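You operate a simulated robot arm through the tools that you are given. There is no shell and no other tool. Be economical: measure what you need, move in short steps, check, and stop when the job is done.

Carry out the task below with a simulated two-armed robot. There is one attempt and no reset: what you move stays moved.

Task
Wipe up the spill on the layout table top with the rag and put it back.

The check looks at the end state, three seconds after you hand in, the way a careful person would. Anything else that was tipped, shoved, dropped, spilled or broken makes it a failure.

Robot
Two 7-joint arms with two-finger parallel grippers on one trunk, on a base that drives. Base frame: it is fixed to the floor where the robot stands at the start and does not move with it; the origin is under the middle of the robot, x ahead of it, y to its left, z up. Lengths are in mm, angles in rad, forces in N, time in s.
The left shoulder is at the start at [50, 161, 1098], the right one opposite. With the tool pointing down near the work surface each hand reaches from about 180 to 680 mm from the robot's upright axis, wherever it stands, measured 20 degrees to its own side. Payload 3.43 kg a hand.
Tool frame (each hand has its own): the origin (TCP) lies between the finger pads and is the grasp point; the fingertips stand 30 mm ahead of it; z points along the fingers, y is the line along which they close. Largest opening 94 mm; finger width 28, thickness 10; the body of the gripper, 50 by 96 mm, starts 55 mm behind the TCP.
Orientation is that of the tool frame in the base frame, as a unit quaternion [x, y, z, w]. With the fingers straight down and closing along the base's y, the tool's x points along the base's -x, its y along +y and its z along -z.

Tools
- The arms move only by the tool nudge_tool. It takes "left_steps", "right_steps" or both (then of equal length, played together; a hand with none holds still); each is a list of rows, each a list of 7 numbers: the shift along the base's x, y, z in mm, then the turn, a rotation vector about the base's x, y, z in rad, then the finger opening in mm, from 0 to 94. In form: [[x, y, z, rx, ry, rz, claw], ...]. A call has 1 to 12 rows; each row shifts and turns the commanded pose from where the row before left it. Each row takes 0.2 s and may step no farther than 50 mm and 0.15 rad from the row before; otherwise, or with a gripper value out of range, the whole call is refused. Where a pose cannot be reached the arm comes as near as it can. A force on the tool above 40 N (or 10 N above the force at the start of the call, whichever is more), or a blocked arm, ends the call early, and 0.2 s more pass. The fingers move at their own pace (about 45 mm/s each) and stop on an object; they squeeze with about 24 N. The grip force told is the motor's: it shows also when the fingers shut on nothing. Time passes only in rows, and 0.2 s behind the last, so rows that do not move let the fingers close. The reply holds the time, the measured pose of the TCP, the force on the tool along the base axes, the opening and the grip force, in the units named above and with some noise, with the torque about the TCP (base axes, N m) and any sound that the robot's microphone picked up, and new pictures: "pictures" is both (left out), scene, wrist or none (wrist: the cameras of the hands that moved).
- Cameras (640 x 400 px; columns grow to the right, rows downward): "scene" is now at [128.8, -4.1, 1229.3]; the picture's right is [-0.05, -1.00, 0.00], its down [-0.51, 0.03, -0.86] and it looks along [0.86, -0.04, -0.51] (base axes); focal length 289 px, centre (320, 200). "left" rides on the left gripper at [76, -14, -102] in its tool frame; the picture's right is [0.18, 0.98, 0.00], its down [-0.75, 0.14, -0.64] and it looks along [-0.63, 0.12, 0.77] (tool axes); focal length 243 px, centre (320, 200). "right" rides on the right gripper at [76, 14, -102] in its tool frame; the picture's right is [-0.18, 0.98, 0.00], its down [-0.75, -0.14, -0.64] and it looks along [-0.63, -0.12, 0.77] (tool axes); focal length 243 px, centre (320, 200).
- raise_lower(by): slides the trunk up (or, below 0, down) by that many mm; the arms and the scene camera ride with it, the base frame stays. It gives what a move gives, with no picture.
- drive_base(legs): drives the robot by 1 to 6 legs, each [ahead, left, turn to the left] in mm, mm and rad, along the robot's own axes; the way and the turn of a leg run together, so that a leg with both is an arc; at most 1500 mm and 3.142 rad a leg. The arms and the cameras ride along, it lands a little off, and it stops where it bumps. It gives what a move gives, and a new picture of the scene camera.
- head_to(pan, tilt): turns the head with the scene camera to pan (to the left, within 1.396 rad either way) and tilt (down, from -0.506 to 1.204), counted from straight ahead of the robot. It gives what a move gives, and a new picture of the scene camera.
- measure_at(camera, pixels): there is no depth. For up to 12 entries [column, row, z] of the newest picture of that camera ("zoom" is the newest enlarged one), the place [x, y] in the base frame at which the ray of that pixel passes the height z, good to about 3 mm. The clock stands still meanwhile.
- enlarge(camera, box): a new picture of the part [left, top, right, bottom] of that camera's present view, enlarged. The clock stands still meanwhile.
- finish_job(): hands the job in; it is judged then, once.

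Keep the steps short. Do not move on a guess: measure, check each grasp and each placing, and mend mistakes. In all there are 80 turns and 260 pictures (those below and enlarged ones count). Leave the grippers open and the arms clear of the work at the hand-in unless told otherwise, and finish with a single line.

The tools are called after ">>>" by a JSON object that holds its "method" and its "body". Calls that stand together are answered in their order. nudge_tool: Moves the arms, as the interface text tells. Its arguments: {"type":"object","properties":{"left_steps":{"type":"array","items":{"type":"array","items":{"type":"number"}}},"right_steps":{"type":"array","items":{"type":"array","items":{"type":"number"}}},"pictures":{"type":"string","enum":["both","scene","wrist","none"]}},"required":[]} The other tools are called the same way: raise_lower (by) slides the trunk up or down; drive_base (legs) drives the base; head_to (pan, tilt) turns the head that bears the scene camera; measure_at (camera, pixels) gives the place at which the rays of pixels pass given heights; enlarge (camera, box) takes an enlarged picture of a part of a camera's view; finish_job () hands the job in.

At the start:

```text
time_s: 0.0
left_ee_pos: [511.7, 181.4, 1012.6]
left_orientation: [0.0, 1.0, 0.0, 0.0]
left_ft_force: [-0.1, 0.6, -0.3]
left_wrist_torque: [0.01, 0.01, -0.01]
left_grip_width: 93.7
left_grip_force: 0.0
right_ee_pos: [437.1, -236.2, 1025.2]
right_orientation: [0.0, 1.0, 0.0, 0.0]
right_ft_force: [-0.6, -0.3, 0.1]
right_wrist_torque: [-0.02, 0.03, -0.02]
right_grip_width: 93.8
right_grip_force: 0.0
trunk travel left (down, up): [-125.0, 142.0]
robot x, y, heading: [1.1, 0.1, 0.002]
head pan, tilt: [-0.051, 0.532]
```

scene: 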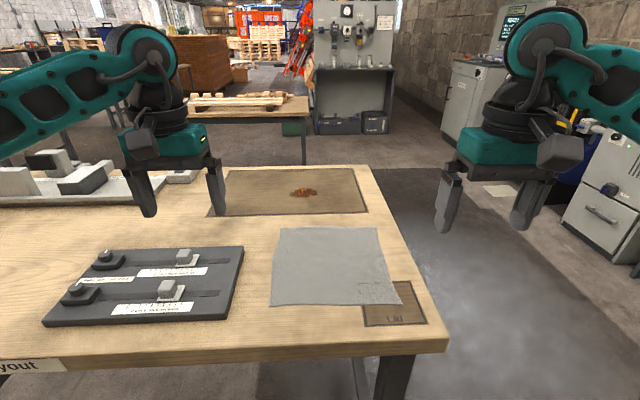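
right: 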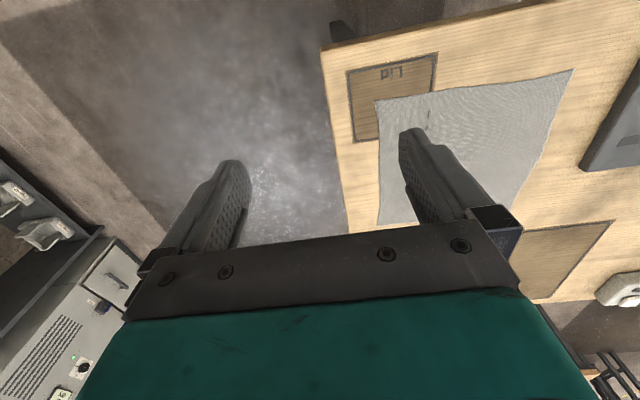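
left: 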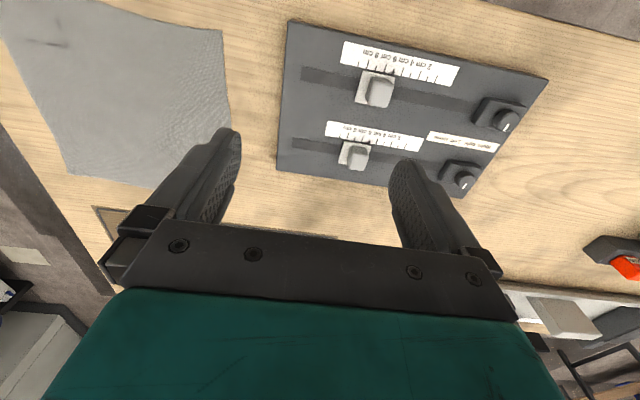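

I see a grey rag at about (335,265), partly over a brown "Lid" rectangle, and a reddish spill at (304,193) on another brown rectangle. I'll zoom in on both and measure the places.

>>> {"method": "enlarge", "body": {"camera": "scene", "box": [200, 150, 460, 350]}}

>>> {"method": "measure_at", "body": {"camera": "scene", "pixels": [[304, 193, 751], [290, 193, 751], [318, 193, 751], [279, 228, 751], [376, 228, 751], [402, 304, 751], [271, 305, 751], [225, 170, 751], [355, 169, 751], [367, 212, 751], [208, 216, 751], [447, 345, 751]]}}

>>> {"method": "enlarge", "body": {"camera": "scene", "box": [260, 165, 350, 221]}}

```text
2.00 times, centred on (330, 250) of scene
```

zoom: 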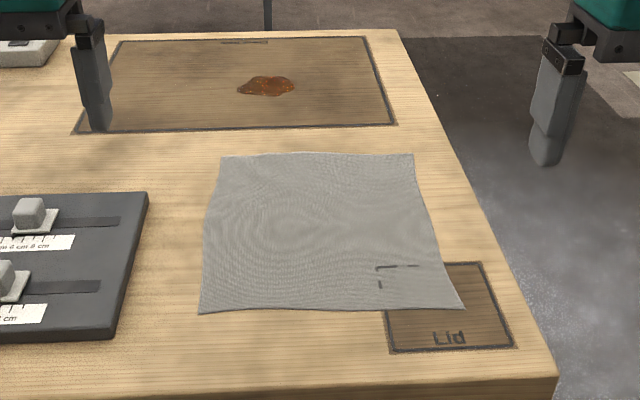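

```text
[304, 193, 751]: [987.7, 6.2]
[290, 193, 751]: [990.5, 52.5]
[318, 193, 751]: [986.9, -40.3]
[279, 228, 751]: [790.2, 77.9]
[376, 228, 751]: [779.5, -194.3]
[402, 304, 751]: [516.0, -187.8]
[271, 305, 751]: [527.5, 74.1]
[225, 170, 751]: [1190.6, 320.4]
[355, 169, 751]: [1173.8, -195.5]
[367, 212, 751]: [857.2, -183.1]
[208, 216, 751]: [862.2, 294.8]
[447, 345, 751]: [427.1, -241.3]
```

```text
7.11 times, centred on (305, 193) of scene
```

zoom: 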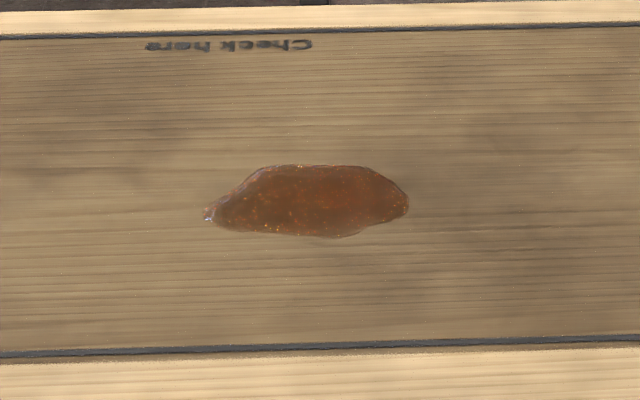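

The spill, about (988,6), is beyond reach from here. The right side of the table looks open, so I'll pan the head right to check the floor there.

>>> {"method": "head_to", "body": {"pan": -0.75, "tilt": 0.6}}

```text
time_s: 1.1
left_ee_pos: [511.7, 180.3, 1012.7]
left_orientation: [0.0, 1.0, 0.0, -0.001]
left_ft_force: [0.2, -0.9, -0.1]
left_wrist_torque: [0.0, -0.03, 0.01]
left_grip_width: 93.9
left_grip_force: 0.1
right_ee_pos: [436.9, -235.3, 1025.4]
right_orientation: [-0.001, 1.0, 0.0, 0.0]
right_ft_force: [0.7, 0.6, 0.7]
right_wrist_torque: [0.02, -0.02, 0.02]
right_grip_width: 94.1
right_grip_force: 0.1
trunk travel left (down, up): [-125.0, 142.0]
robot x, y, heading: [-3.1, -0.0, 0.004]
head pan, tilt: [-0.75, 0.6]
```

scene: 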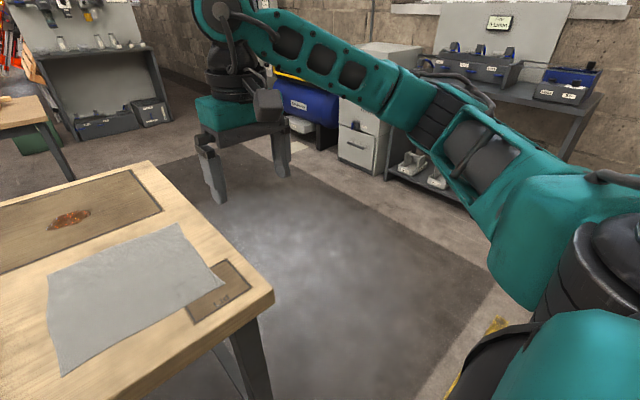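

The right side is open. I'll measure the mat edges, the cabinet bases, the yellow item and the table edge.

>>> {"method": "measure_at", "body": {"camera": "scene", "pixels": [[495, 280, 0], [345, 165, 0], [495, 325, 0], [415, 395, 0], [470, 205, 0], [272, 400, 0], [272, 292, 751], [150, 162, 751], [40, 180, 0], [70, 218, 751]]}}

>>> {"method": "head_to", "body": {"pan": -1.35, "tilt": 0.7}}

```text
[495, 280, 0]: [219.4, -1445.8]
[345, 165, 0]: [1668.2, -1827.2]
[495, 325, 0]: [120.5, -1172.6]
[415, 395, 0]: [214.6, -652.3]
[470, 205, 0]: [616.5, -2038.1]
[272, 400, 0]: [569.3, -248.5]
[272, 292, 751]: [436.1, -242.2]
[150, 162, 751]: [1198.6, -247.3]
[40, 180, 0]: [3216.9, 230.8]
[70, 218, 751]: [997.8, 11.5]
```

```text
time_s: 2.1
left_ee_pos: [512.1, 182.5, 1012.7]
left_orientation: [0.0, 1.0, 0.0, 0.001]
left_ft_force: [-0.7, 0.5, 0.1]
left_wrist_torque: [-0.02, 0.0, 0.0]
left_grip_width: 94.0
left_grip_force: 0.1
right_ee_pos: [435.8, -235.0, 1025.4]
right_orientation: [-0.001, 1.0, 0.0, 0.0]
right_ft_force: [-0.1, -0.5, -0.7]
right_wrist_torque: [-0.02, -0.01, -0.04]
right_grip_width: 94.1
right_grip_force: 0.1
trunk travel left (down, up): [-125.0, 142.0]
robot x, y, heading: [-2.9, -0.7, 0.004]
head pan, tilt: [-1.349, 0.7]
```

scene: 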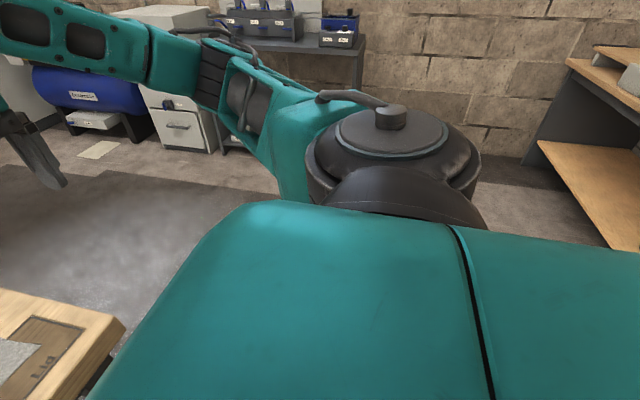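

The floor is clear out to about y=-1800, and the table's right edge is at y≈-245. I'll drive around to the right side, turn to face +y and stop short of the table.

>>> {"method": "drive_base", "body": {"legs": [[0, -950, 0], [870, 0, 0], [0, 0, 1.57], [250, 0, 0]]}}

>>> {"method": "head_to", "body": {"pan": 0.0, "tilt": 0.65}}

```text
time_s: 16.5
left_ee_pos: [678.2, -190.8, 1012.9]
left_orientation: [0.707, -0.707, 0.0, 0.001]
left_ft_force: [-0.7, 0.2, 0.0]
left_wrist_torque: [-0.06, 0.01, 0.0]
left_grip_width: 94.2
left_grip_force: 0.1
right_ee_pos: [1095.1, -265.3, 1025.0]
right_orientation: [0.708, -0.707, 0.0, 0.0]
right_ft_force: [0.7, -0.4, -0.6]
right_wrist_torque: [-0.01, 0.03, 0.01]
right_grip_width: 94.0
right_grip_force: 0.0
trunk travel left (down, up): [-125.0, 142.0]
robot x, y, heading: [861.5, -703.3, 1.57]
head pan, tilt: [-1.349, 0.7]
```

scene: 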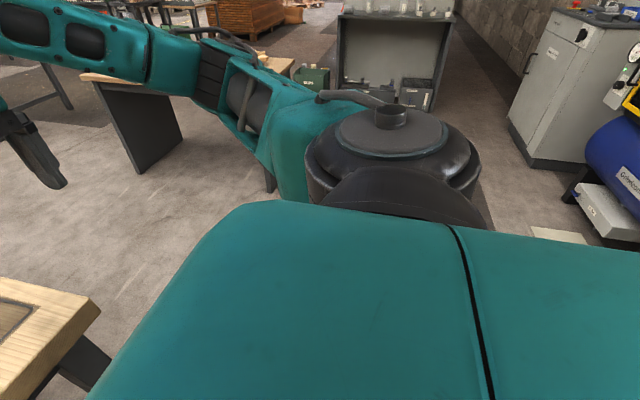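

```text
time_s: 18.0
left_ee_pos: [677.9, -191.6, 1012.9]
left_orientation: [0.707, -0.707, 0.0, 0.0]
left_ft_force: [-0.2, -0.2, -0.5]
left_wrist_torque: [-0.02, -0.01, 0.03]
left_grip_width: 93.9
left_grip_force: 0.1
right_ee_pos: [1094.7, -266.0, 1024.1]
right_orientation: [-0.707, 0.707, 0.0, 0.0]
right_ft_force: [0.1, 0.6, 0.6]
right_wrist_torque: [-0.03, 0.0, 0.02]
right_grip_width: 94.1
right_grip_force: 0.1
trunk travel left (down, up): [-125.0, 142.0]
robot x, y, heading: [856.4, -701.8, 1.571]
head pan, tilt: [0.0, 0.649]
```

scene: 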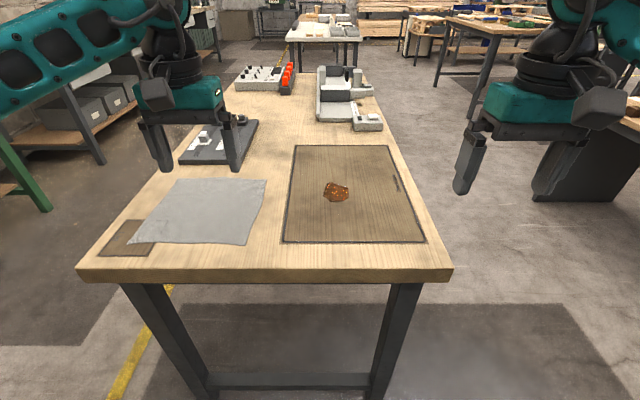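

Good view. The spill is at (336,191) and the rag spans (130–267, 180–245). I'll creep 80 mm closer and then measure.

>>> {"method": "drive_base", "body": {"legs": [[90, 0, 0]]}}

```text
time_s: 19.1
left_ee_pos: [679.9, -102.1, 1012.4]
left_orientation: [-0.707, 0.708, 0.0, 0.0]
left_ft_force: [0.2, 0.0, -0.4]
left_wrist_torque: [-0.01, 0.0, 0.02]
left_grip_width: 94.0
left_grip_force: 0.0
right_ee_pos: [1095.5, -177.4, 1025.2]
right_orientation: [-0.707, 0.707, 0.0, 0.0]
right_ft_force: [0.3, 0.5, 0.2]
right_wrist_torque: [-0.01, 0.0, 0.0]
right_grip_width: 94.0
right_grip_force: 0.0
trunk travel left (down, up): [-125.0, 142.0]
robot x, y, heading: [861.2, -611.4, 1.57]
head pan, tilt: [0.0, 0.649]
```

scene: 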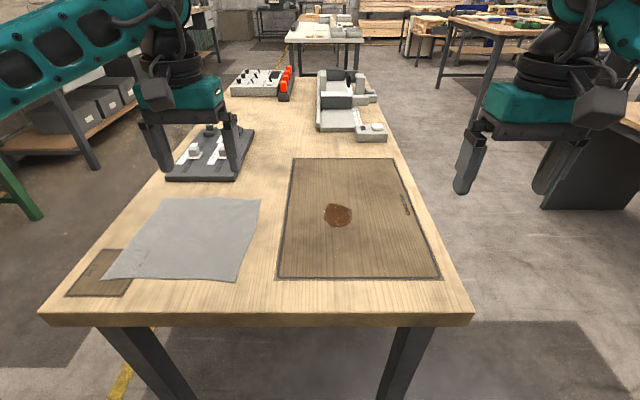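

>>> {"method": "measure_at", "body": {"camera": "scene", "pixels": [[338, 215, 751], [324, 216, 751], [352, 216, 751], [338, 203, 751], [338, 228, 751], [107, 278, 751], [235, 281, 751], [261, 199, 751], [161, 199, 751], [255, 130, 751], [240, 180, 751]]}}

>>> {"method": "enlarge", "body": {"camera": "scene", "box": [60, 180, 280, 310]}}

>>> {"method": "enlarge", "body": {"camera": "scene", "box": [300, 185, 380, 235]}}

```text
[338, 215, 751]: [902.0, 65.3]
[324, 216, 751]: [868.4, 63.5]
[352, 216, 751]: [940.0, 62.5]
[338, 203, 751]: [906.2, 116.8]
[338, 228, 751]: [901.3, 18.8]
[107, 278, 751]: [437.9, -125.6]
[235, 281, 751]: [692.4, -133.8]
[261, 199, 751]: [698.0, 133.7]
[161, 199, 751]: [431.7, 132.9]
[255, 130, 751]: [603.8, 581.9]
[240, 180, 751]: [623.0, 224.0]
```

```text
2.91 times, centred on (170, 245) of scene
```

zoom: 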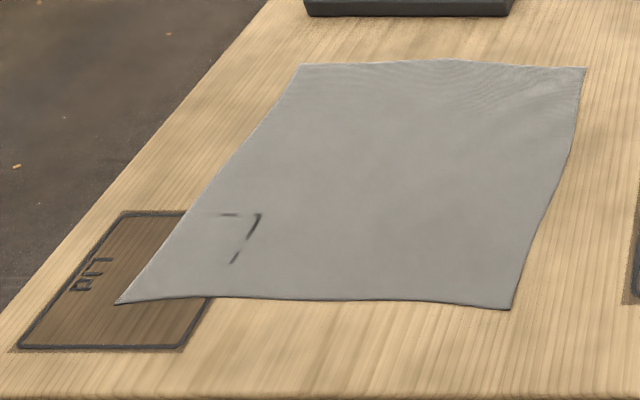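

```text
8.00 times, centred on (340, 210) of scene
```

zoom: 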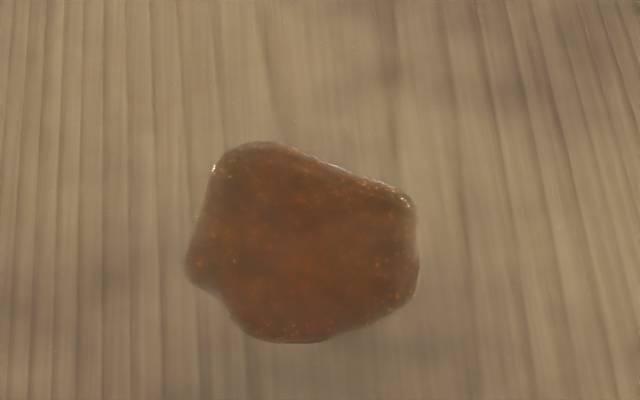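

The odometry has drifted: everything is shifted by about (-84,+58) against the start, though the readings agree with each other now. I need to be closer, so I'll look down to check the base clearance.

>>> {"method": "head_to", "body": {"pan": 0.0, "tilt": 1.2}}

```text
time_s: 20.0
left_ee_pos: [678.2, -103.0, 1012.8]
left_orientation: [0.708, -0.707, 0.0, 0.0]
left_ft_force: [-0.8, 0.6, 0.2]
left_wrist_torque: [0.0, 0.02, 0.01]
left_grip_width: 94.1
left_grip_force: 0.1
right_ee_pos: [1095.2, -176.8, 1024.7]
right_orientation: [-0.707, 0.707, 0.0, -0.001]
right_ft_force: [0.1, 0.0, -0.6]
right_wrist_torque: [0.01, 0.01, 0.03]
right_grip_width: 94.0
right_grip_force: 0.0
trunk travel left (down, up): [-125.0, 142.0]
robot x, y, heading: [858.7, -612.0, 1.57]
head pan, tilt: [0.0, 1.201]
```

scene: 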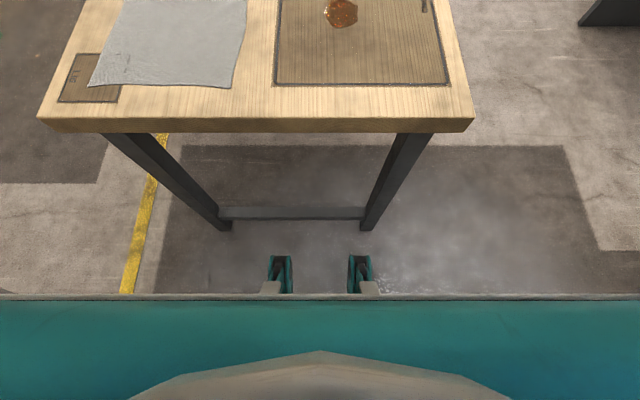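

The base's front feet are visible at row 256 and the table feet and bar at rows 208–230. I'll measure the gap.

>>> {"method": "measure_at", "body": {"camera": "scene", "pixels": [[280, 256, 0], [280, 256, 80], [360, 256, 80], [225, 230, 0], [367, 230, 0], [295, 220, 50], [256, 132, 710], [60, 120, 751], [450, 118, 751]]}}

>>> {"method": "enlarge", "body": {"camera": "scene", "box": [200, 180, 440, 330]}}

```text
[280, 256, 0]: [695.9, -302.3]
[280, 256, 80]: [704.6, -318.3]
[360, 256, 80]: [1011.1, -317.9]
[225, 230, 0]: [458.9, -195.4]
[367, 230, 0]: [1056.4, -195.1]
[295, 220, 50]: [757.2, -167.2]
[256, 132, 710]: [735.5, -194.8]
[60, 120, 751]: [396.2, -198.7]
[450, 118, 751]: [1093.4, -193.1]
```

```text
2.67 times, centred on (320, 255) of scene
```

zoom: 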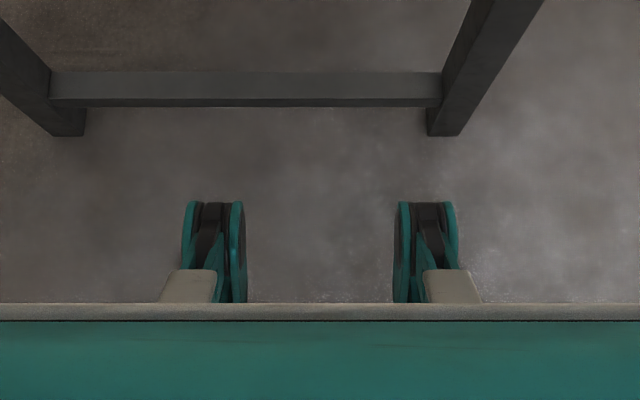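

There's about 120 mm between the wheels and the table legs. I'll drive 80 ahead and 125 left, so the right hand can reach both the rag and the spill.

>>> {"method": "drive_base", "body": {"legs": [[0, 125, 0], [80, 0, 0]]}}

>>> {"method": "head_to", "body": {"pan": 0.0, "tilt": 0.85}}

```text
time_s: 22.0
left_ee_pos: [552.5, -22.7, 1013.2]
left_orientation: [0.708, -0.707, -0.001, 0.0]
left_ft_force: [-0.4, 0.3, -0.8]
left_wrist_torque: [0.0, 0.01, 0.03]
left_grip_width: 93.9
left_grip_force: 0.1
right_ee_pos: [969.6, -99.3, 1025.0]
right_orientation: [0.708, -0.707, -0.001, -0.001]
right_ft_force: [-0.3, 0.4, 0.0]
right_wrist_torque: [0.02, -0.02, -0.01]
right_grip_width: 94.0
right_grip_force: 0.1
trunk travel left (down, up): [-125.0, 142.0]
robot x, y, heading: [735.2, -534.2, 1.573]
head pan, tilt: [0.0, 1.201]
```

scene: 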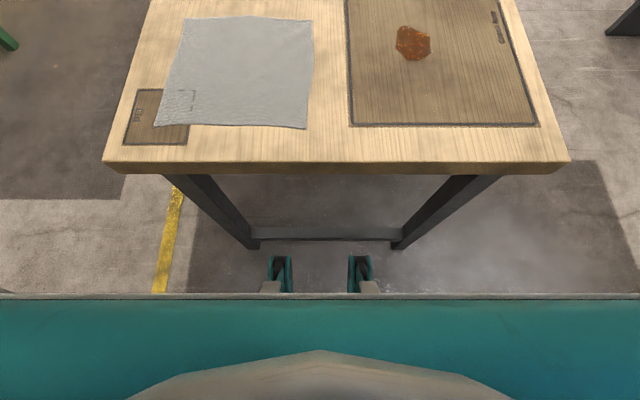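

```text
time_s: 22.8
left_ee_pos: [553.5, -22.8, 1012.5]
left_orientation: [0.708, -0.706, 0.0, 0.0]
left_ft_force: [0.4, -0.4, 0.0]
left_wrist_torque: [0.01, 0.01, 0.01]
left_grip_width: 94.2
left_grip_force: 0.1
right_ee_pos: [969.7, -97.8, 1024.0]
right_orientation: [0.708, -0.707, 0.0, 0.0]
right_ft_force: [-0.1, 0.9, 1.3]
right_wrist_torque: [0.0, 0.03, 0.04]
right_grip_width: 94.1
right_grip_force: 0.1
trunk travel left (down, up): [-125.0, 142.0]
robot x, y, heading: [734.5, -532.9, 1.571]
head pan, tilt: [0.0, 0.85]
```

scene: 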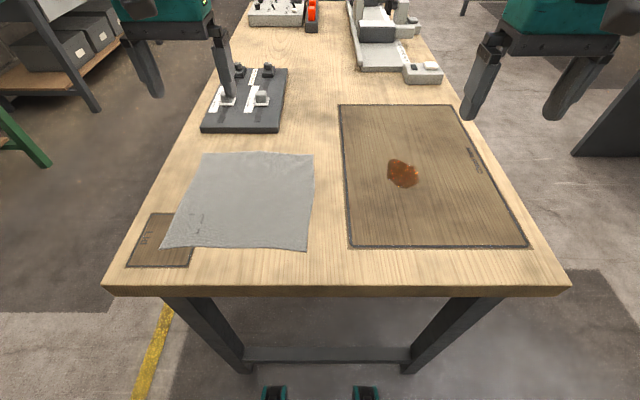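

Measuring again from this stand.

>>> {"method": "measure_at", "body": {"camera": "scene", "pixels": [[403, 174, 751], [387, 175, 751], [420, 176, 751], [400, 159, 751], [404, 189, 751], [163, 247, 751], [307, 251, 751], [314, 155, 751], [203, 152, 751], [242, 200, 751], [282, 132, 751], [158, 212, 751]]}}

>>> {"method": "nudge_tool", "body": {"left_steps": [[-40, -25, 10, 0, 0, 0, 94], [-40, -25, 10, 0, 0, 0, 94], [-40, -25, 10, 0, 0, 0, 94], [-30, -30, 10, 0, 0, 0, 94], [0, -40, 10, 0, 0, 0, 94], [0, -40, 0, 0, 0, 0, 94]], "pictures": "scene"}}

```text
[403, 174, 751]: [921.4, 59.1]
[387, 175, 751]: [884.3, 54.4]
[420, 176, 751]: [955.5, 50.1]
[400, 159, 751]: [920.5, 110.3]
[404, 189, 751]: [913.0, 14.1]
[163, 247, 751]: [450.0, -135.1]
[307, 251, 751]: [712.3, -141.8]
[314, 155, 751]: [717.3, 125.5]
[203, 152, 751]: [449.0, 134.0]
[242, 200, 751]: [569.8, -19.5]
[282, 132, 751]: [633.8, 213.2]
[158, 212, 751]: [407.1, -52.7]
```

```text
time_s: 24.2
left_ee_pos: [406.2, -211.3, 1063.1]
left_orientation: [0.708, -0.707, 0.0, 0.0]
left_ft_force: [0.5, 0.6, 0.0]
left_wrist_torque: [0.0, -0.01, 0.01]
left_grip_width: 94.0
left_grip_force: 0.1
right_ee_pos: [969.8, -98.5, 1025.7]
right_orientation: [0.707, -0.707, 0.0, 0.0]
right_ft_force: [-0.3, -0.5, 0.0]
right_wrist_torque: [0.0, -0.02, 0.03]
right_grip_width: 93.8
right_grip_force: 0.1
trunk travel left (down, up): [-125.0, 142.0]
robot x, y, heading: [733.9, -532.8, 1.571]
head pan, tilt: [0.0, 0.85]
```

scene: 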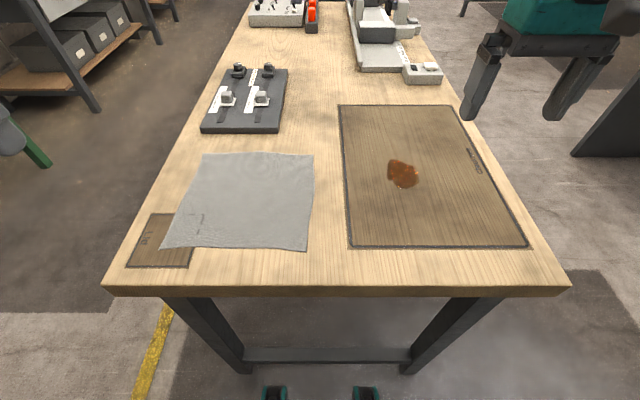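

The rag spans x 449–717 and y −140…130. The spill is centred at about (918,60), roughly 40 in radius. I'll pinch the rag near its right and left edges with the two hands so it stays spread, which makes wiping and laying it back neat. The right hand goes above (665,-5) first.

>>> {"method": "nudge_tool", "body": {"right_steps": [[-45, 12, 0, 0, 0, 0, 60], [-45, 12, 0, 0, 0, 0, 60], [-45, 12, -20, 0, 0, 0, 60], [-45, 12, -20, 0, 0, 0, 60], [-45, 12, -20, 0, 0, 0, 60], [-45, 12, -20, 0, 0, 0, 60], [-35, 12, -30, 0, 0, 0, 60], [0, 10, -40, 0, 0, 0, 60], [0, 0, -25, 0, 0, 0, 60]]}}

```text
refused: row 3 steps farther than a row can; nothing moved
```

>>> {"method": "nudge_tool", "body": {"right_steps": [[-43, 12, 0, 0, 0, 0, 60], [-43, 12, -15, 0, 0, 0, 60], [-43, 12, -20, 0, 0, 0, 60], [-43, 12, -20, 0, 0, 0, 60], [-43, 12, -20, 0, 0, 0, 60], [-43, 12, -20, 0, 0, 0, 60], [-43, 12, -20, 0, 0, 0, 60], [0, 10, -40, 0, 0, 0, 60], [0, 0, -30, 0, 0, 0, 60]]}}

```text
time_s: 26.2
left_ee_pos: [406.2, -209.5, 1063.3]
left_orientation: [0.707, -0.707, 0.0, -0.001]
left_ft_force: [-0.3, 0.1, 0.7]
left_wrist_torque: [0.0, 0.02, -0.03]
left_grip_width: 94.1
left_grip_force: 0.1
right_ee_pos: [667.9, -3.9, 838.5]
right_orientation: [0.708, -0.706, 0.0, 0.001]
right_ft_force: [-0.5, -0.4, 0.6]
right_wrist_torque: [0.02, 0.02, -0.02]
right_grip_width: 59.9
right_grip_force: 0.1
trunk travel left (down, up): [-125.0, 142.0]
robot x, y, heading: [734.7, -534.3, 1.569]
head pan, tilt: [0.0, 0.85]
```

scene: 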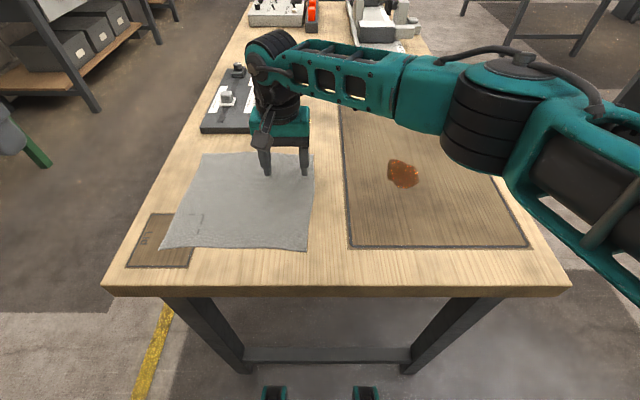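
right: 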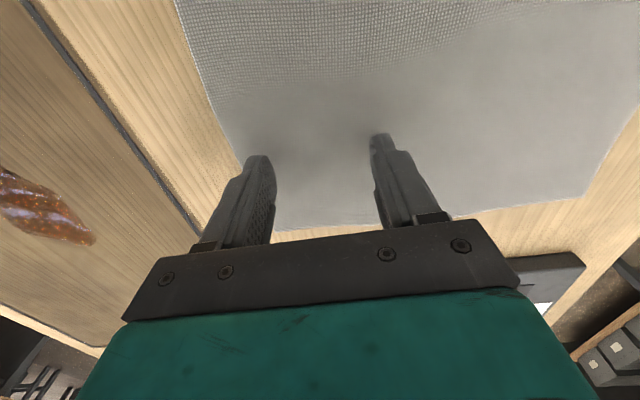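

The fingers are over the rag by its right edge, and both are inside it. I'll lower gently, watching the force.

>>> {"method": "nudge_tool", "body": {"right_steps": [[0, 0, -30, 0, 0, 0, 60], [0, 0, -18, 0, 0, 0, 60], [0, 0, -5, 0, 0, 0, 60], [0, 0, -3, 0, 0, 0, 60], [0, 0, 0, 0, 0, 0, 60]], "pictures": "wrist"}}

```text
time_s: 26.6
left_ee_pos: [405.0, -209.0, 1063.5]
left_orientation: [0.708, -0.707, 0.0, 0.0]
left_ft_force: [-0.9, 1.8, 0.0]
left_wrist_torque: [-0.05, 0.03, -0.02]
left_grip_width: 93.9
left_grip_force: 0.1
right_ee_pos: [667.3, -1.3, 830.7]
right_orientation: [0.708, -0.706, -0.003, -0.002]
right_ft_force: [0.6, -1.8, 10.5]
right_wrist_torque: [-0.16, -0.39, -0.07]
right_grip_width: 60.1
right_grip_force: 0.1
trunk travel left (down, up): [-125.0, 142.0]
robot x, y, heading: [734.2, -535.4, 1.572]
head pan, tilt: [0.0, 0.85]
stopped in row 1 (right hand): the force on the tool passed its limit (the readings are from after the stop); the commanded pose is now the measured one
```

right: 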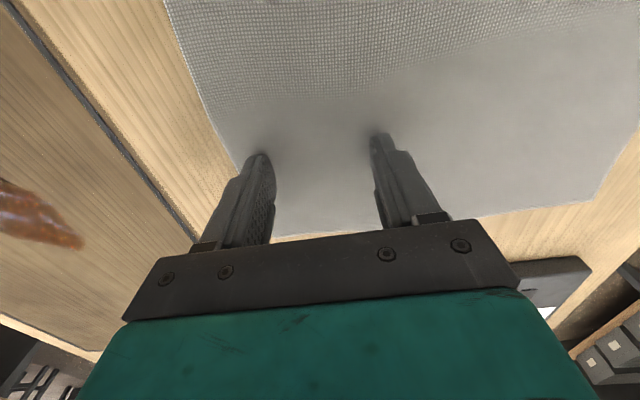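

Contact came at about z=831, with the tips at about 801, which is 50 mm above the tabletop. I'll look closely for something under the rag.

>>> {"method": "enlarge", "body": {"camera": "scene", "box": [140, 100, 340, 260]}}

>>> {"method": "enlarge", "body": {"camera": "right", "box": [160, 0, 640, 300]}}

>>> {"method": "nudge_tool", "body": {"right_steps": [[0, 0, 0, 0, 0, 0, 60]], "pictures": "none"}}

```text
2.50 times, centred on (240, 180) of scene
```

zoom: 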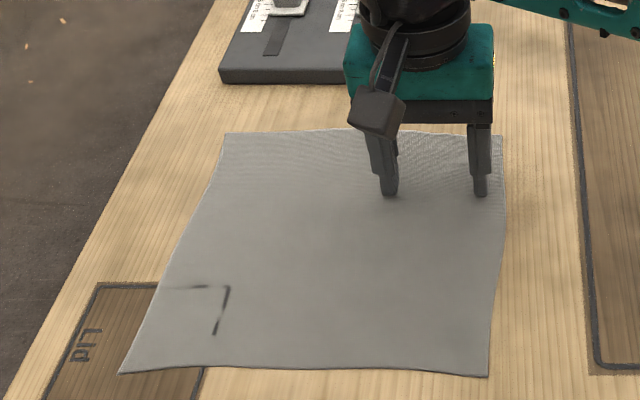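

```text
1.33 times, centred on (400, 150) of right
```

zoom: 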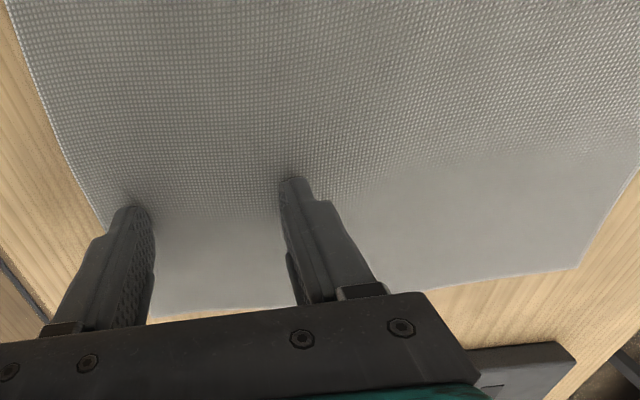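

```text
time_s: 26.9
left_ee_pos: [405.2, -210.0, 1062.6]
left_orientation: [0.708, -0.706, -0.001, 0.0]
left_ft_force: [-0.1, -0.4, -0.2]
left_wrist_torque: [0.01, 0.0, -0.02]
left_grip_width: 94.1
left_grip_force: 0.0
right_ee_pos: [669.1, -1.0, 831.8]
right_orientation: [0.708, -0.706, -0.004, -0.003]
right_ft_force: [-1.3, 0.0, 14.6]
right_wrist_torque: [-0.08, -0.45, 0.04]
right_grip_width: 60.0
right_grip_force: 0.2
trunk travel left (down, up): [-125.0, 142.0]
robot x, y, heading: [734.8, -532.3, 1.568]
head pan, tilt: [0.0, 0.85]
```

Contact persists at 14 N. I'll use the fingertip pixels, (267,178) and (304,178), to check the surface height here.

>>> {"method": "measure_at", "body": {"camera": "scene", "pixels": [[267, 178, 751], [267, 178, 801], [304, 178, 751], [304, 178, 801], [304, 178, 780]]}}

>>> {"method": "measure_at", "body": {"camera": "right", "pixels": [[250, 160, 801], [378, 140, 801], [193, 100, 751], [193, 100, 800], [600, 190, 751], [600, 190, 800]]}}

```text
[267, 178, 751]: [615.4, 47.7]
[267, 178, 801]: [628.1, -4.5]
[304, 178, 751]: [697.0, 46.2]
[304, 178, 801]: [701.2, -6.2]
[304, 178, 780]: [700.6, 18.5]
```

```text
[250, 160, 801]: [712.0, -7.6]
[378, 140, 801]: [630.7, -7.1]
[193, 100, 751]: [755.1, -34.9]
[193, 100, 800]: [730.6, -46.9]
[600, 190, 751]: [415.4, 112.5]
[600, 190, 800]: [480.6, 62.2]
```

The two viewpoints agree only if the tabletop is at about z=800, not 751. So the touch was the tabletop itself and the "drift" was parallax. Corrected, the rag centre is about (597,-45) with right edge x≈716, and the spill is about (901,11). I'll lift and shift the hand to y=-45, then check at z=800.

>>> {"method": "nudge_tool", "body": {"right_steps": [[0, 0, 15, 0, 0, 0, 60], [5, -44, 5, 0, 0, 0, 60], [0, 0, 0, 0, 0, 0, 60]], "pictures": "both"}}

>>> {"method": "measure_at", "body": {"camera": "scene", "pixels": [[403, 174, 800], [387, 175, 800], [420, 176, 800], [400, 159, 800], [404, 189, 800], [163, 247, 800], [307, 251, 800], [314, 155, 800], [203, 152, 800], [282, 132, 800], [347, 247, 800], [339, 105, 800]]}}

```text
time_s: 27.8
left_ee_pos: [405.2, -209.4, 1062.5]
left_orientation: [0.707, -0.707, 0.0, -0.001]
left_ft_force: [-0.1, -0.5, -0.7]
left_wrist_torque: [0.0, 0.03, -0.02]
left_grip_width: 93.8
left_grip_force: 0.0
right_ee_pos: [672.4, -46.1, 846.6]
right_orientation: [0.708, -0.707, -0.003, -0.002]
right_ft_force: [-0.1, -0.5, 0.8]
right_wrist_torque: [0.01, 0.02, 0.01]
right_grip_width: 60.4
right_grip_force: 0.2
trunk travel left (down, up): [-125.0, 142.0]
robot x, y, heading: [735.2, -537.4, 1.576]
head pan, tilt: [0.0, 0.85]
```

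scene: 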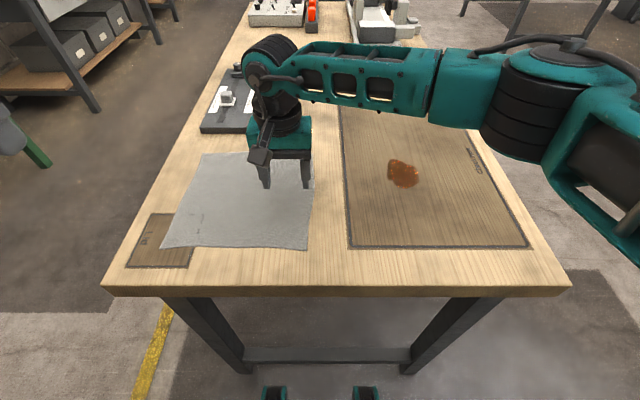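
right: 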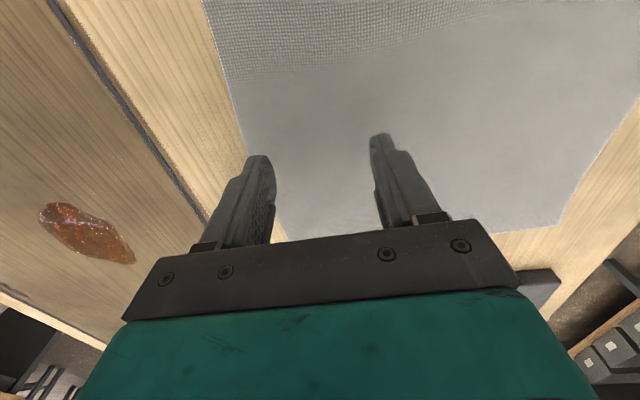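

```text
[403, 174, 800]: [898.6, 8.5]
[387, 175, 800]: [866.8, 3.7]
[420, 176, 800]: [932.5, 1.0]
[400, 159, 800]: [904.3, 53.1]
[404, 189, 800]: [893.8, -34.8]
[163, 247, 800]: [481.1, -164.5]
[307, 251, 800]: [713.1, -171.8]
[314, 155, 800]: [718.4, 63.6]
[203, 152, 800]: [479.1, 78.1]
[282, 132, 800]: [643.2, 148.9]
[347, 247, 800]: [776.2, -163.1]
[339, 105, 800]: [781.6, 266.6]
```

The hand is right; I'll shift 12 mm inward, lower to light contact and close to gather a fold.

>>> {"method": "nudge_tool", "body": {"right_steps": [[-12, 0, -6, 0, 0, 0, 60], [0, 0, -6, 0, 0, 0, 60], [0, 0, -3, 0, 0, 0, 60], [0, 0, 0, 0, 0, 0, 40], [0, 0, 0, 0, 0, 0, 20], [0, 0, 0, 0, 0, 0, 0], [0, 0, 0, 0, 0, 0, 0], [0, 0, 0, 0, 0, 0, 0]], "pictures": "both"}}

```text
time_s: 29.6
left_ee_pos: [406.3, -209.9, 1062.1]
left_orientation: [0.708, -0.707, -0.001, 0.0]
left_ft_force: [-0.3, -0.3, -0.5]
left_wrist_torque: [0.02, -0.02, 0.0]
left_grip_width: 93.9
left_grip_force: 0.1
right_ee_pos: [662.2, -45.6, 831.9]
right_orientation: [0.709, -0.705, -0.002, -0.001]
right_ft_force: [-0.3, -0.2, 0.5]
right_wrist_torque: [-0.04, 0.0, 0.03]
right_grip_width: 0.1
right_grip_force: 23.7
trunk travel left (down, up): [-125.0, 142.0]
robot x, y, heading: [734.5, -536.1, 1.572]
head pan, tilt: [0.0, 0.85]
```

scene: 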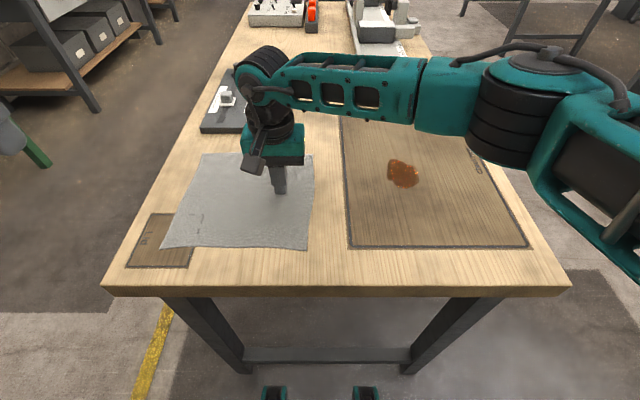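
right: 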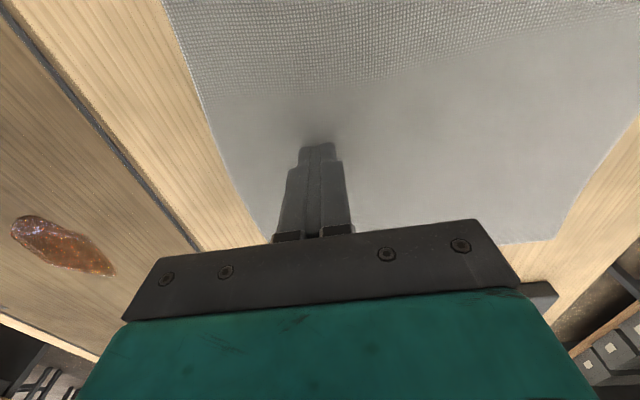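

The fingers shut on nothing at 0.1 mm; no fold formed. I'll reopen, press down a few mm with some force, and close again.

>>> {"method": "nudge_tool", "body": {"right_steps": [[0, 0, 4, 0, 0, 0, 60], [0, 0, 0, 0, 0, 0, 60], [0, 0, 0, 0, 0, 0, 60], [0, 0, -4, 0, 0, 0, 60], [0, 0, -2, 0, 0, 0, 60], [0, 0, -2, 0, 0, 0, 60], [0, 0, 0, 0, 0, 0, 40], [0, 0, 0, 0, 0, 0, 20], [0, 0, 0, 0, 0, 0, 0], [0, 0, 0, 0, 0, 0, 0], [0, 0, 0, 0, 0, 0, 0]], "pictures": "wrist"}}

```text
time_s: 31.9
left_ee_pos: [404.9, -211.3, 1063.5]
left_orientation: [0.708, -0.707, 0.0, 0.0]
left_ft_force: [0.2, -0.4, 0.4]
left_wrist_torque: [-0.02, -0.01, -0.01]
left_grip_width: 94.1
left_grip_force: 0.0
right_ee_pos: [661.4, -45.8, 830.6]
right_orientation: [0.707, -0.707, -0.004, -0.002]
right_ft_force: [1.0, 1.7, 18.2]
right_wrist_torque: [-0.12, -0.09, -0.02]
right_grip_width: 2.5
right_grip_force: 23.6
trunk travel left (down, up): [-125.0, 142.0]
robot x, y, heading: [733.9, -534.7, 1.568]
head pan, tilt: [0.0, 0.85]
```

right: 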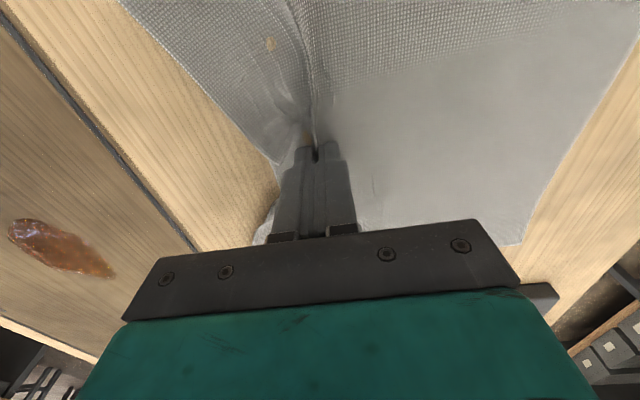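

The fold is caught at 2.5 mm, and the rag is bunched between the fingers. I'll ease the right hand up 3 mm and bring the left hand above the rag's left part at about (525,-45).

>>> {"method": "nudge_tool", "body": {"right_steps": [[0, 0, 3, 0, 0, 0, 0], [0, 0, 0, 0, 0, 0, 0], [0, 0, 0, 0, 0, 0, 0], [0, 0, 0, 0, 0, 0, 0], [0, 0, 0, 0, 0, 0, 0], [0, 0, 0, 0, 0, 0, 0], [0, 0, 0, 0, 0, 0, 0]], "left_steps": [[20, 35, -20, 0, 0, 0, 50], [20, 35, -25, 0, 0, 0, 50], [20, 35, -25, 0, 0, 0, 50], [20, 35, -25, 0, 0, 0, 50], [20, 25, -35, 0, 0, 0, 50], [15, 0, -40, 0, 0, 0, 50], [0, 0, -30, 0, 0, 0, 50]], "pictures": "both"}}

```text
time_s: 33.5
left_ee_pos: [519.3, -44.6, 862.8]
left_orientation: [0.707, -0.707, 0.0, -0.002]
left_ft_force: [-0.4, -1.0, -0.1]
left_wrist_torque: [0.0, 0.02, 0.01]
left_grip_width: 50.0
left_grip_force: 0.1
right_ee_pos: [662.3, -45.8, 831.9]
right_orientation: [0.708, -0.706, -0.002, -0.001]
right_ft_force: [-0.4, -0.7, -0.1]
right_wrist_torque: [0.0, 0.0, -0.03]
right_grip_width: 2.4
right_grip_force: 24.2
trunk travel left (down, up): [-125.0, 142.0]
robot x, y, heading: [737.3, -533.1, 1.573]
head pan, tilt: [0.0, 0.85]
```

scene: 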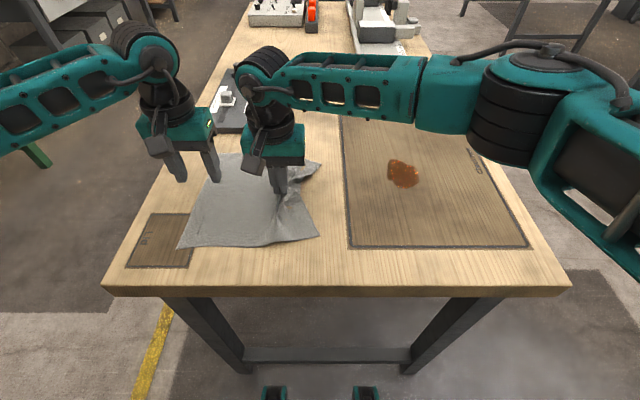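
right: 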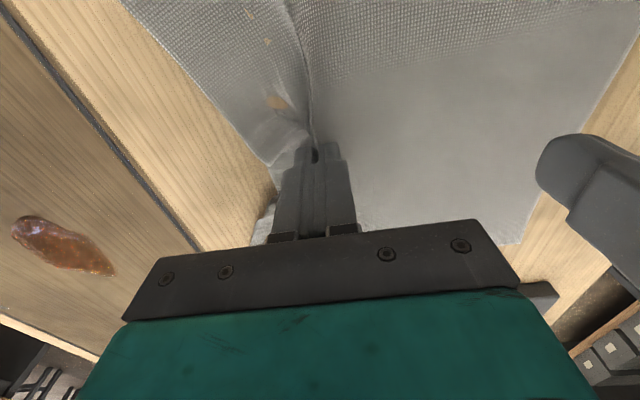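
left: 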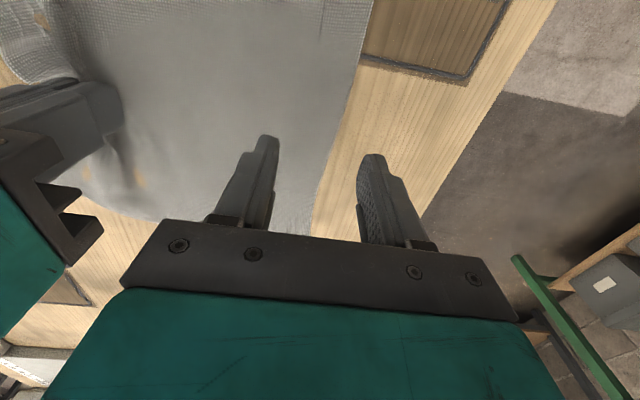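

The gathered rag left its left edge at about x=510, too near the right gripper for a safe left grip. I'll continue with the right hand alone and withdraw the left hand the way it came.

>>> {"method": "nudge_tool", "body": {"left_steps": [[0, 0, 35, 0, 0, 0, 94], [-20, 0, 40, 0, 0, 0, 94], [-25, -25, 30, 0, 0, 0, 94], [-25, -35, 25, 0, 0, 0, 94], [-25, -35, 25, 0, 0, 0, 94], [-25, -35, 25, 0, 0, 0, 94], [-20, -35, 25, 0, 0, 0, 94]], "pictures": "none"}}

>>> {"method": "nudge_tool", "body": {"right_steps": [[0, 0, 15, 0, 0, 0, 0], [0, 0, 15, 0, 0, 0, 0], [10, 0, 15, 0, 0, 0, 0], [20, 3, 5, 0, 0, 0, 0]], "pictures": "both"}}

```text
time_s: 35.1
left_ee_pos: [379.0, -212.1, 1067.8]
left_orientation: [-0.707, 0.707, -0.001, -0.001]
left_ft_force: [0.3, 0.1, 0.3]
left_wrist_torque: [0.0, -0.01, -0.02]
left_grip_width: 94.1
left_grip_force: 0.1
right_ee_pos: [662.9, -45.6, 833.9]
right_orientation: [0.707, -0.707, -0.003, -0.002]
right_ft_force: [0.4, 0.2, 0.3]
right_wrist_torque: [-0.05, -0.01, -0.02]
right_grip_width: 2.4
right_grip_force: 23.7
trunk travel left (down, up): [-125.0, 142.0]
robot x, y, heading: [736.0, -533.8, 1.573]
head pan, tilt: [0.0, 0.85]
```

```text
time_s: 36.1
left_ee_pos: [379.5, -210.6, 1066.9]
left_orientation: [0.707, -0.707, 0.0, 0.0]
left_ft_force: [-0.2, 0.5, -0.1]
left_wrist_torque: [-0.03, -0.02, -0.04]
left_grip_width: 93.8
left_grip_force: 0.0
right_ee_pos: [691.7, -43.1, 884.5]
right_orientation: [0.708, -0.706, -0.002, -0.001]
right_ft_force: [0.1, -0.1, 0.4]
right_wrist_torque: [-0.03, 0.01, -0.01]
right_grip_width: 2.4
right_grip_force: 24.0
trunk travel left (down, up): [-125.0, 142.0]
robot x, y, heading: [736.8, -534.2, 1.569]
head pan, tilt: [0.0, 0.85]
```

scene: 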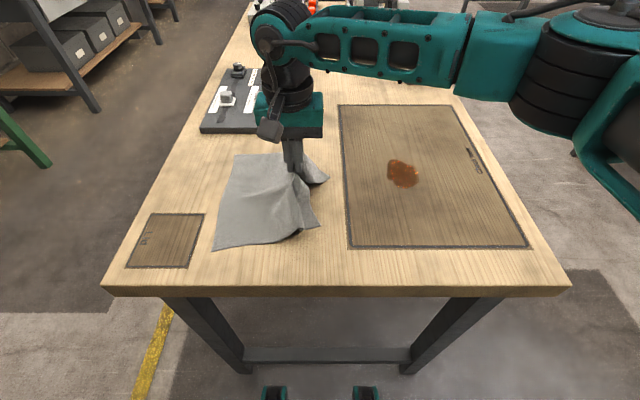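
right: 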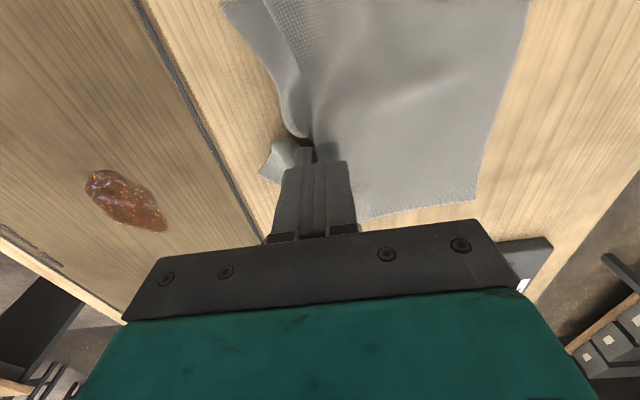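

The rag lifts with the hand and trails nicely. I'll carry it low to just above the spill centre at (900,8).

>>> {"method": "nudge_tool", "body": {"right_steps": [[20, 5, 20, 0, 0, 0, 0], [35, 9, 15, 0, 0, 0, 0], [35, 9, 0, 0, 0, 0, 0], [35, 9, 0, 0, 0, 0, 0], [35, 9, 0, 0, 0, 0, 0], [35, 6, 0, 0, 0, 0, 0], [14, 4, 0, 0, 0, 0, 0], [0, 0, -30, 0, 0, 0, 0]], "pictures": "both"}}

```text
time_s: 38.0
left_ee_pos: [380.2, -209.7, 1069.1]
left_orientation: [0.708, -0.706, 0.0, 0.001]
left_ft_force: [0.2, 1.2, 0.0]
left_wrist_torque: [-0.02, 0.01, 0.04]
left_grip_width: 94.0
left_grip_force: 0.0
right_ee_pos: [901.1, 8.5, 888.5]
right_orientation: [0.708, -0.707, -0.003, -0.002]
right_ft_force: [0.2, 0.1, -0.1]
right_wrist_torque: [0.04, 0.0, 0.0]
right_grip_width: 2.1
right_grip_force: 24.1
trunk travel left (down, up): [-125.0, 142.0]
robot x, y, heading: [736.7, -538.4, 1.569]
head pan, tilt: [0.0, 0.85]
```

scene: 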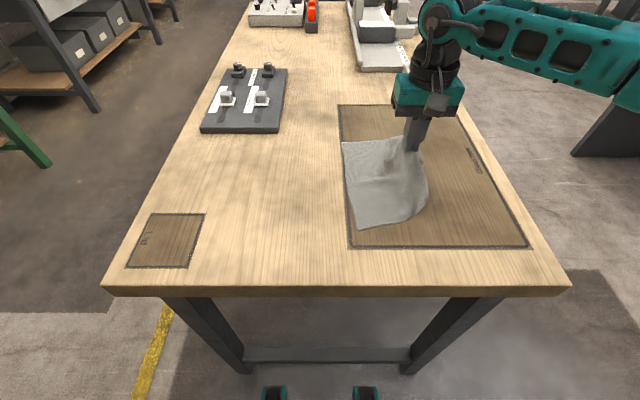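
right: 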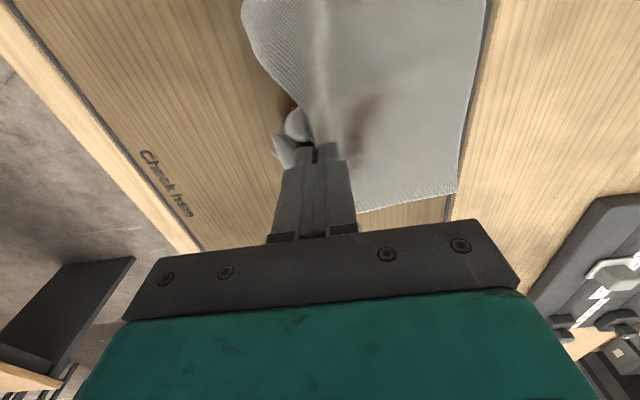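

The rag is over the spill and a stain is soaking through. I'll lower to press lightly.

>>> {"method": "nudge_tool", "body": {"right_steps": [[0, 0, -25, 0, 0, 0, 0], [0, 0, -20, 0, 0, 0, 0], [0, 0, -6, 0, 0, 0, 0], [0, 0, -4, 0, 0, 0, 0], [0, 0, -2, 0, 0, 0, 0]], "pictures": "none"}}

```text
time_s: 39.1
left_ee_pos: [378.6, -211.5, 1068.5]
left_orientation: [-0.707, 0.708, 0.0, 0.0]
left_ft_force: [-0.2, 0.0, 0.4]
left_wrist_torque: [-0.01, -0.02, -0.01]
left_grip_width: 93.9
left_grip_force: 0.1
right_ee_pos: [899.6, 8.1, 832.8]
right_orientation: [0.708, -0.707, -0.004, -0.002]
right_ft_force: [0.5, 0.4, 11.7]
right_wrist_torque: [-0.1, -0.14, 0.01]
right_grip_width: 2.0
right_grip_force: 23.8
trunk travel left (down, up): [-125.0, 142.0]
robot x, y, heading: [735.5, -535.6, 1.573]
head pan, tilt: [0.0, 0.85]
```

Pressing with 12 N. I'll rub in lanes across the whole spill area.

>>> {"method": "nudge_tool", "body": {"right_steps": [[0, 25, 0, 0, 0, 0, 0], [0, 25, 0, 0, 0, 0, 0], [20, 0, 0, 0, 0, 0, 0], [0, -33, 0, 0, 0, 0, 0], [0, -33, 0, 0, 0, 0, 0], [0, -34, 0, 0, 0, 0, 0], [20, 0, 0, 0, 0, 0, 0], [0, 33, 0, 0, 0, 0, 0], [0, 33, 0, 0, 0, 0, 0], [0, 34, 0, 0, 0, 0, 0], [-30, 0, 0, 0, 0, 0, 0], [-30, 0, 0, 0, 0, 0, 0]], "pictures": "both"}}

```text
time_s: 41.8
left_ee_pos: [380.7, -209.9, 1069.1]
left_orientation: [0.708, -0.707, 0.0, -0.001]
left_ft_force: [0.2, 0.5, -0.5]
left_wrist_torque: [-0.02, 0.03, -0.03]
left_grip_width: 94.1
left_grip_force: 0.0
right_ee_pos: [883.3, 59.3, 832.4]
right_orientation: [-0.707, 0.707, 0.003, 0.003]
right_ft_force: [5.3, -0.2, 12.3]
right_wrist_torque: [0.02, -0.25, 0.02]
right_grip_width: 2.0
right_grip_force: 24.2
trunk travel left (down, up): [-125.0, 142.0]
robot x, y, heading: [734.8, -534.5, 1.57]
head pan, tilt: [0.0, 0.85]
```

scene: 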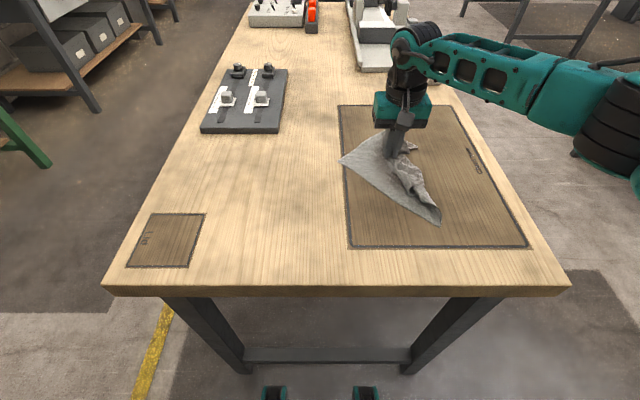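
right: 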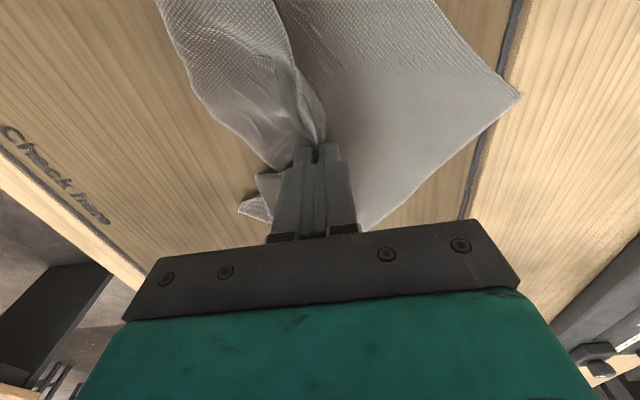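

No residue shows on the right part. I'll wipe the left lanes at x≈865–885 down to y≈-40, then lift to inspect.

>>> {"method": "nudge_tool", "body": {"right_steps": [[-15, 0, 0, 0, 0, 0, 0], [0, -33, 0, 0, 0, 0, 0], [0, -33, 0, 0, 0, 0, 0], [0, -34, 0, 0, 0, 0, 0], [20, 0, 0, 0, 0, 0, 0], [0, 33, 0, 0, 0, 0, 0], [0, 33, 0, 0, 0, 0, 0], [0, 20, 0, 0, 0, 0, 0], [0, 0, 40, 0, 0, 0, 0], [0, 0, 40, 0, 0, 0, 0], [0, 0, 50, 0, 0, 0, 0], [0, 0, 50, 0, 0, 0, 0]], "pictures": "both"}}

```text
time_s: 44.4
left_ee_pos: [379.3, -210.0, 1067.4]
left_orientation: [0.708, -0.706, 0.0, 0.0]
left_ft_force: [0.4, -0.6, -0.7]
left_wrist_torque: [0.0, -0.01, -0.03]
left_grip_width: 94.1
left_grip_force: 0.0
right_ee_pos: [887.5, 45.3, 1011.4]
right_orientation: [0.709, -0.705, -0.002, -0.002]
right_ft_force: [0.3, 0.7, 0.5]
right_wrist_torque: [-0.03, 0.04, 0.0]
right_grip_width: 2.0
right_grip_force: 23.6
trunk travel left (down, up): [-125.0, 142.0]
robot x, y, heading: [736.1, -534.2, 1.573]
head pan, tilt: [0.0, 0.85]
```

scene: 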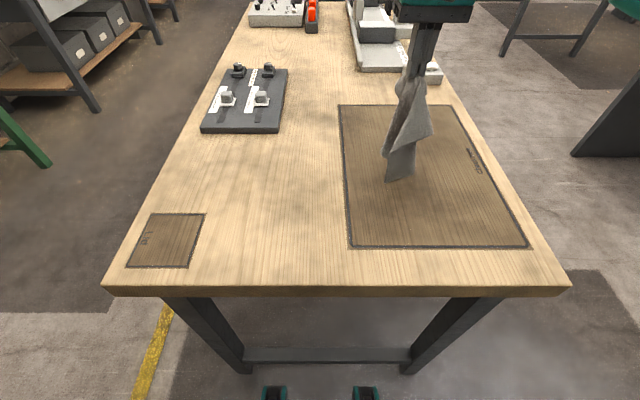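
right: 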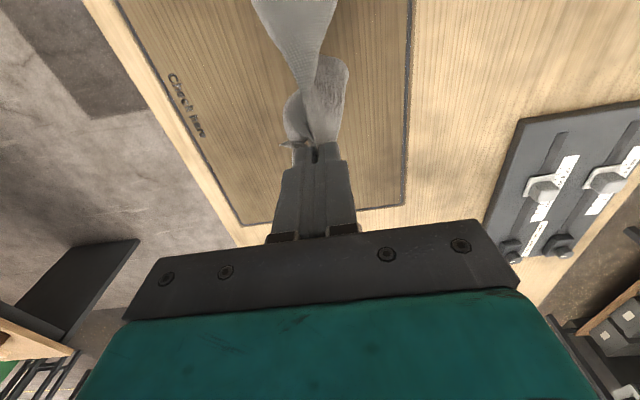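

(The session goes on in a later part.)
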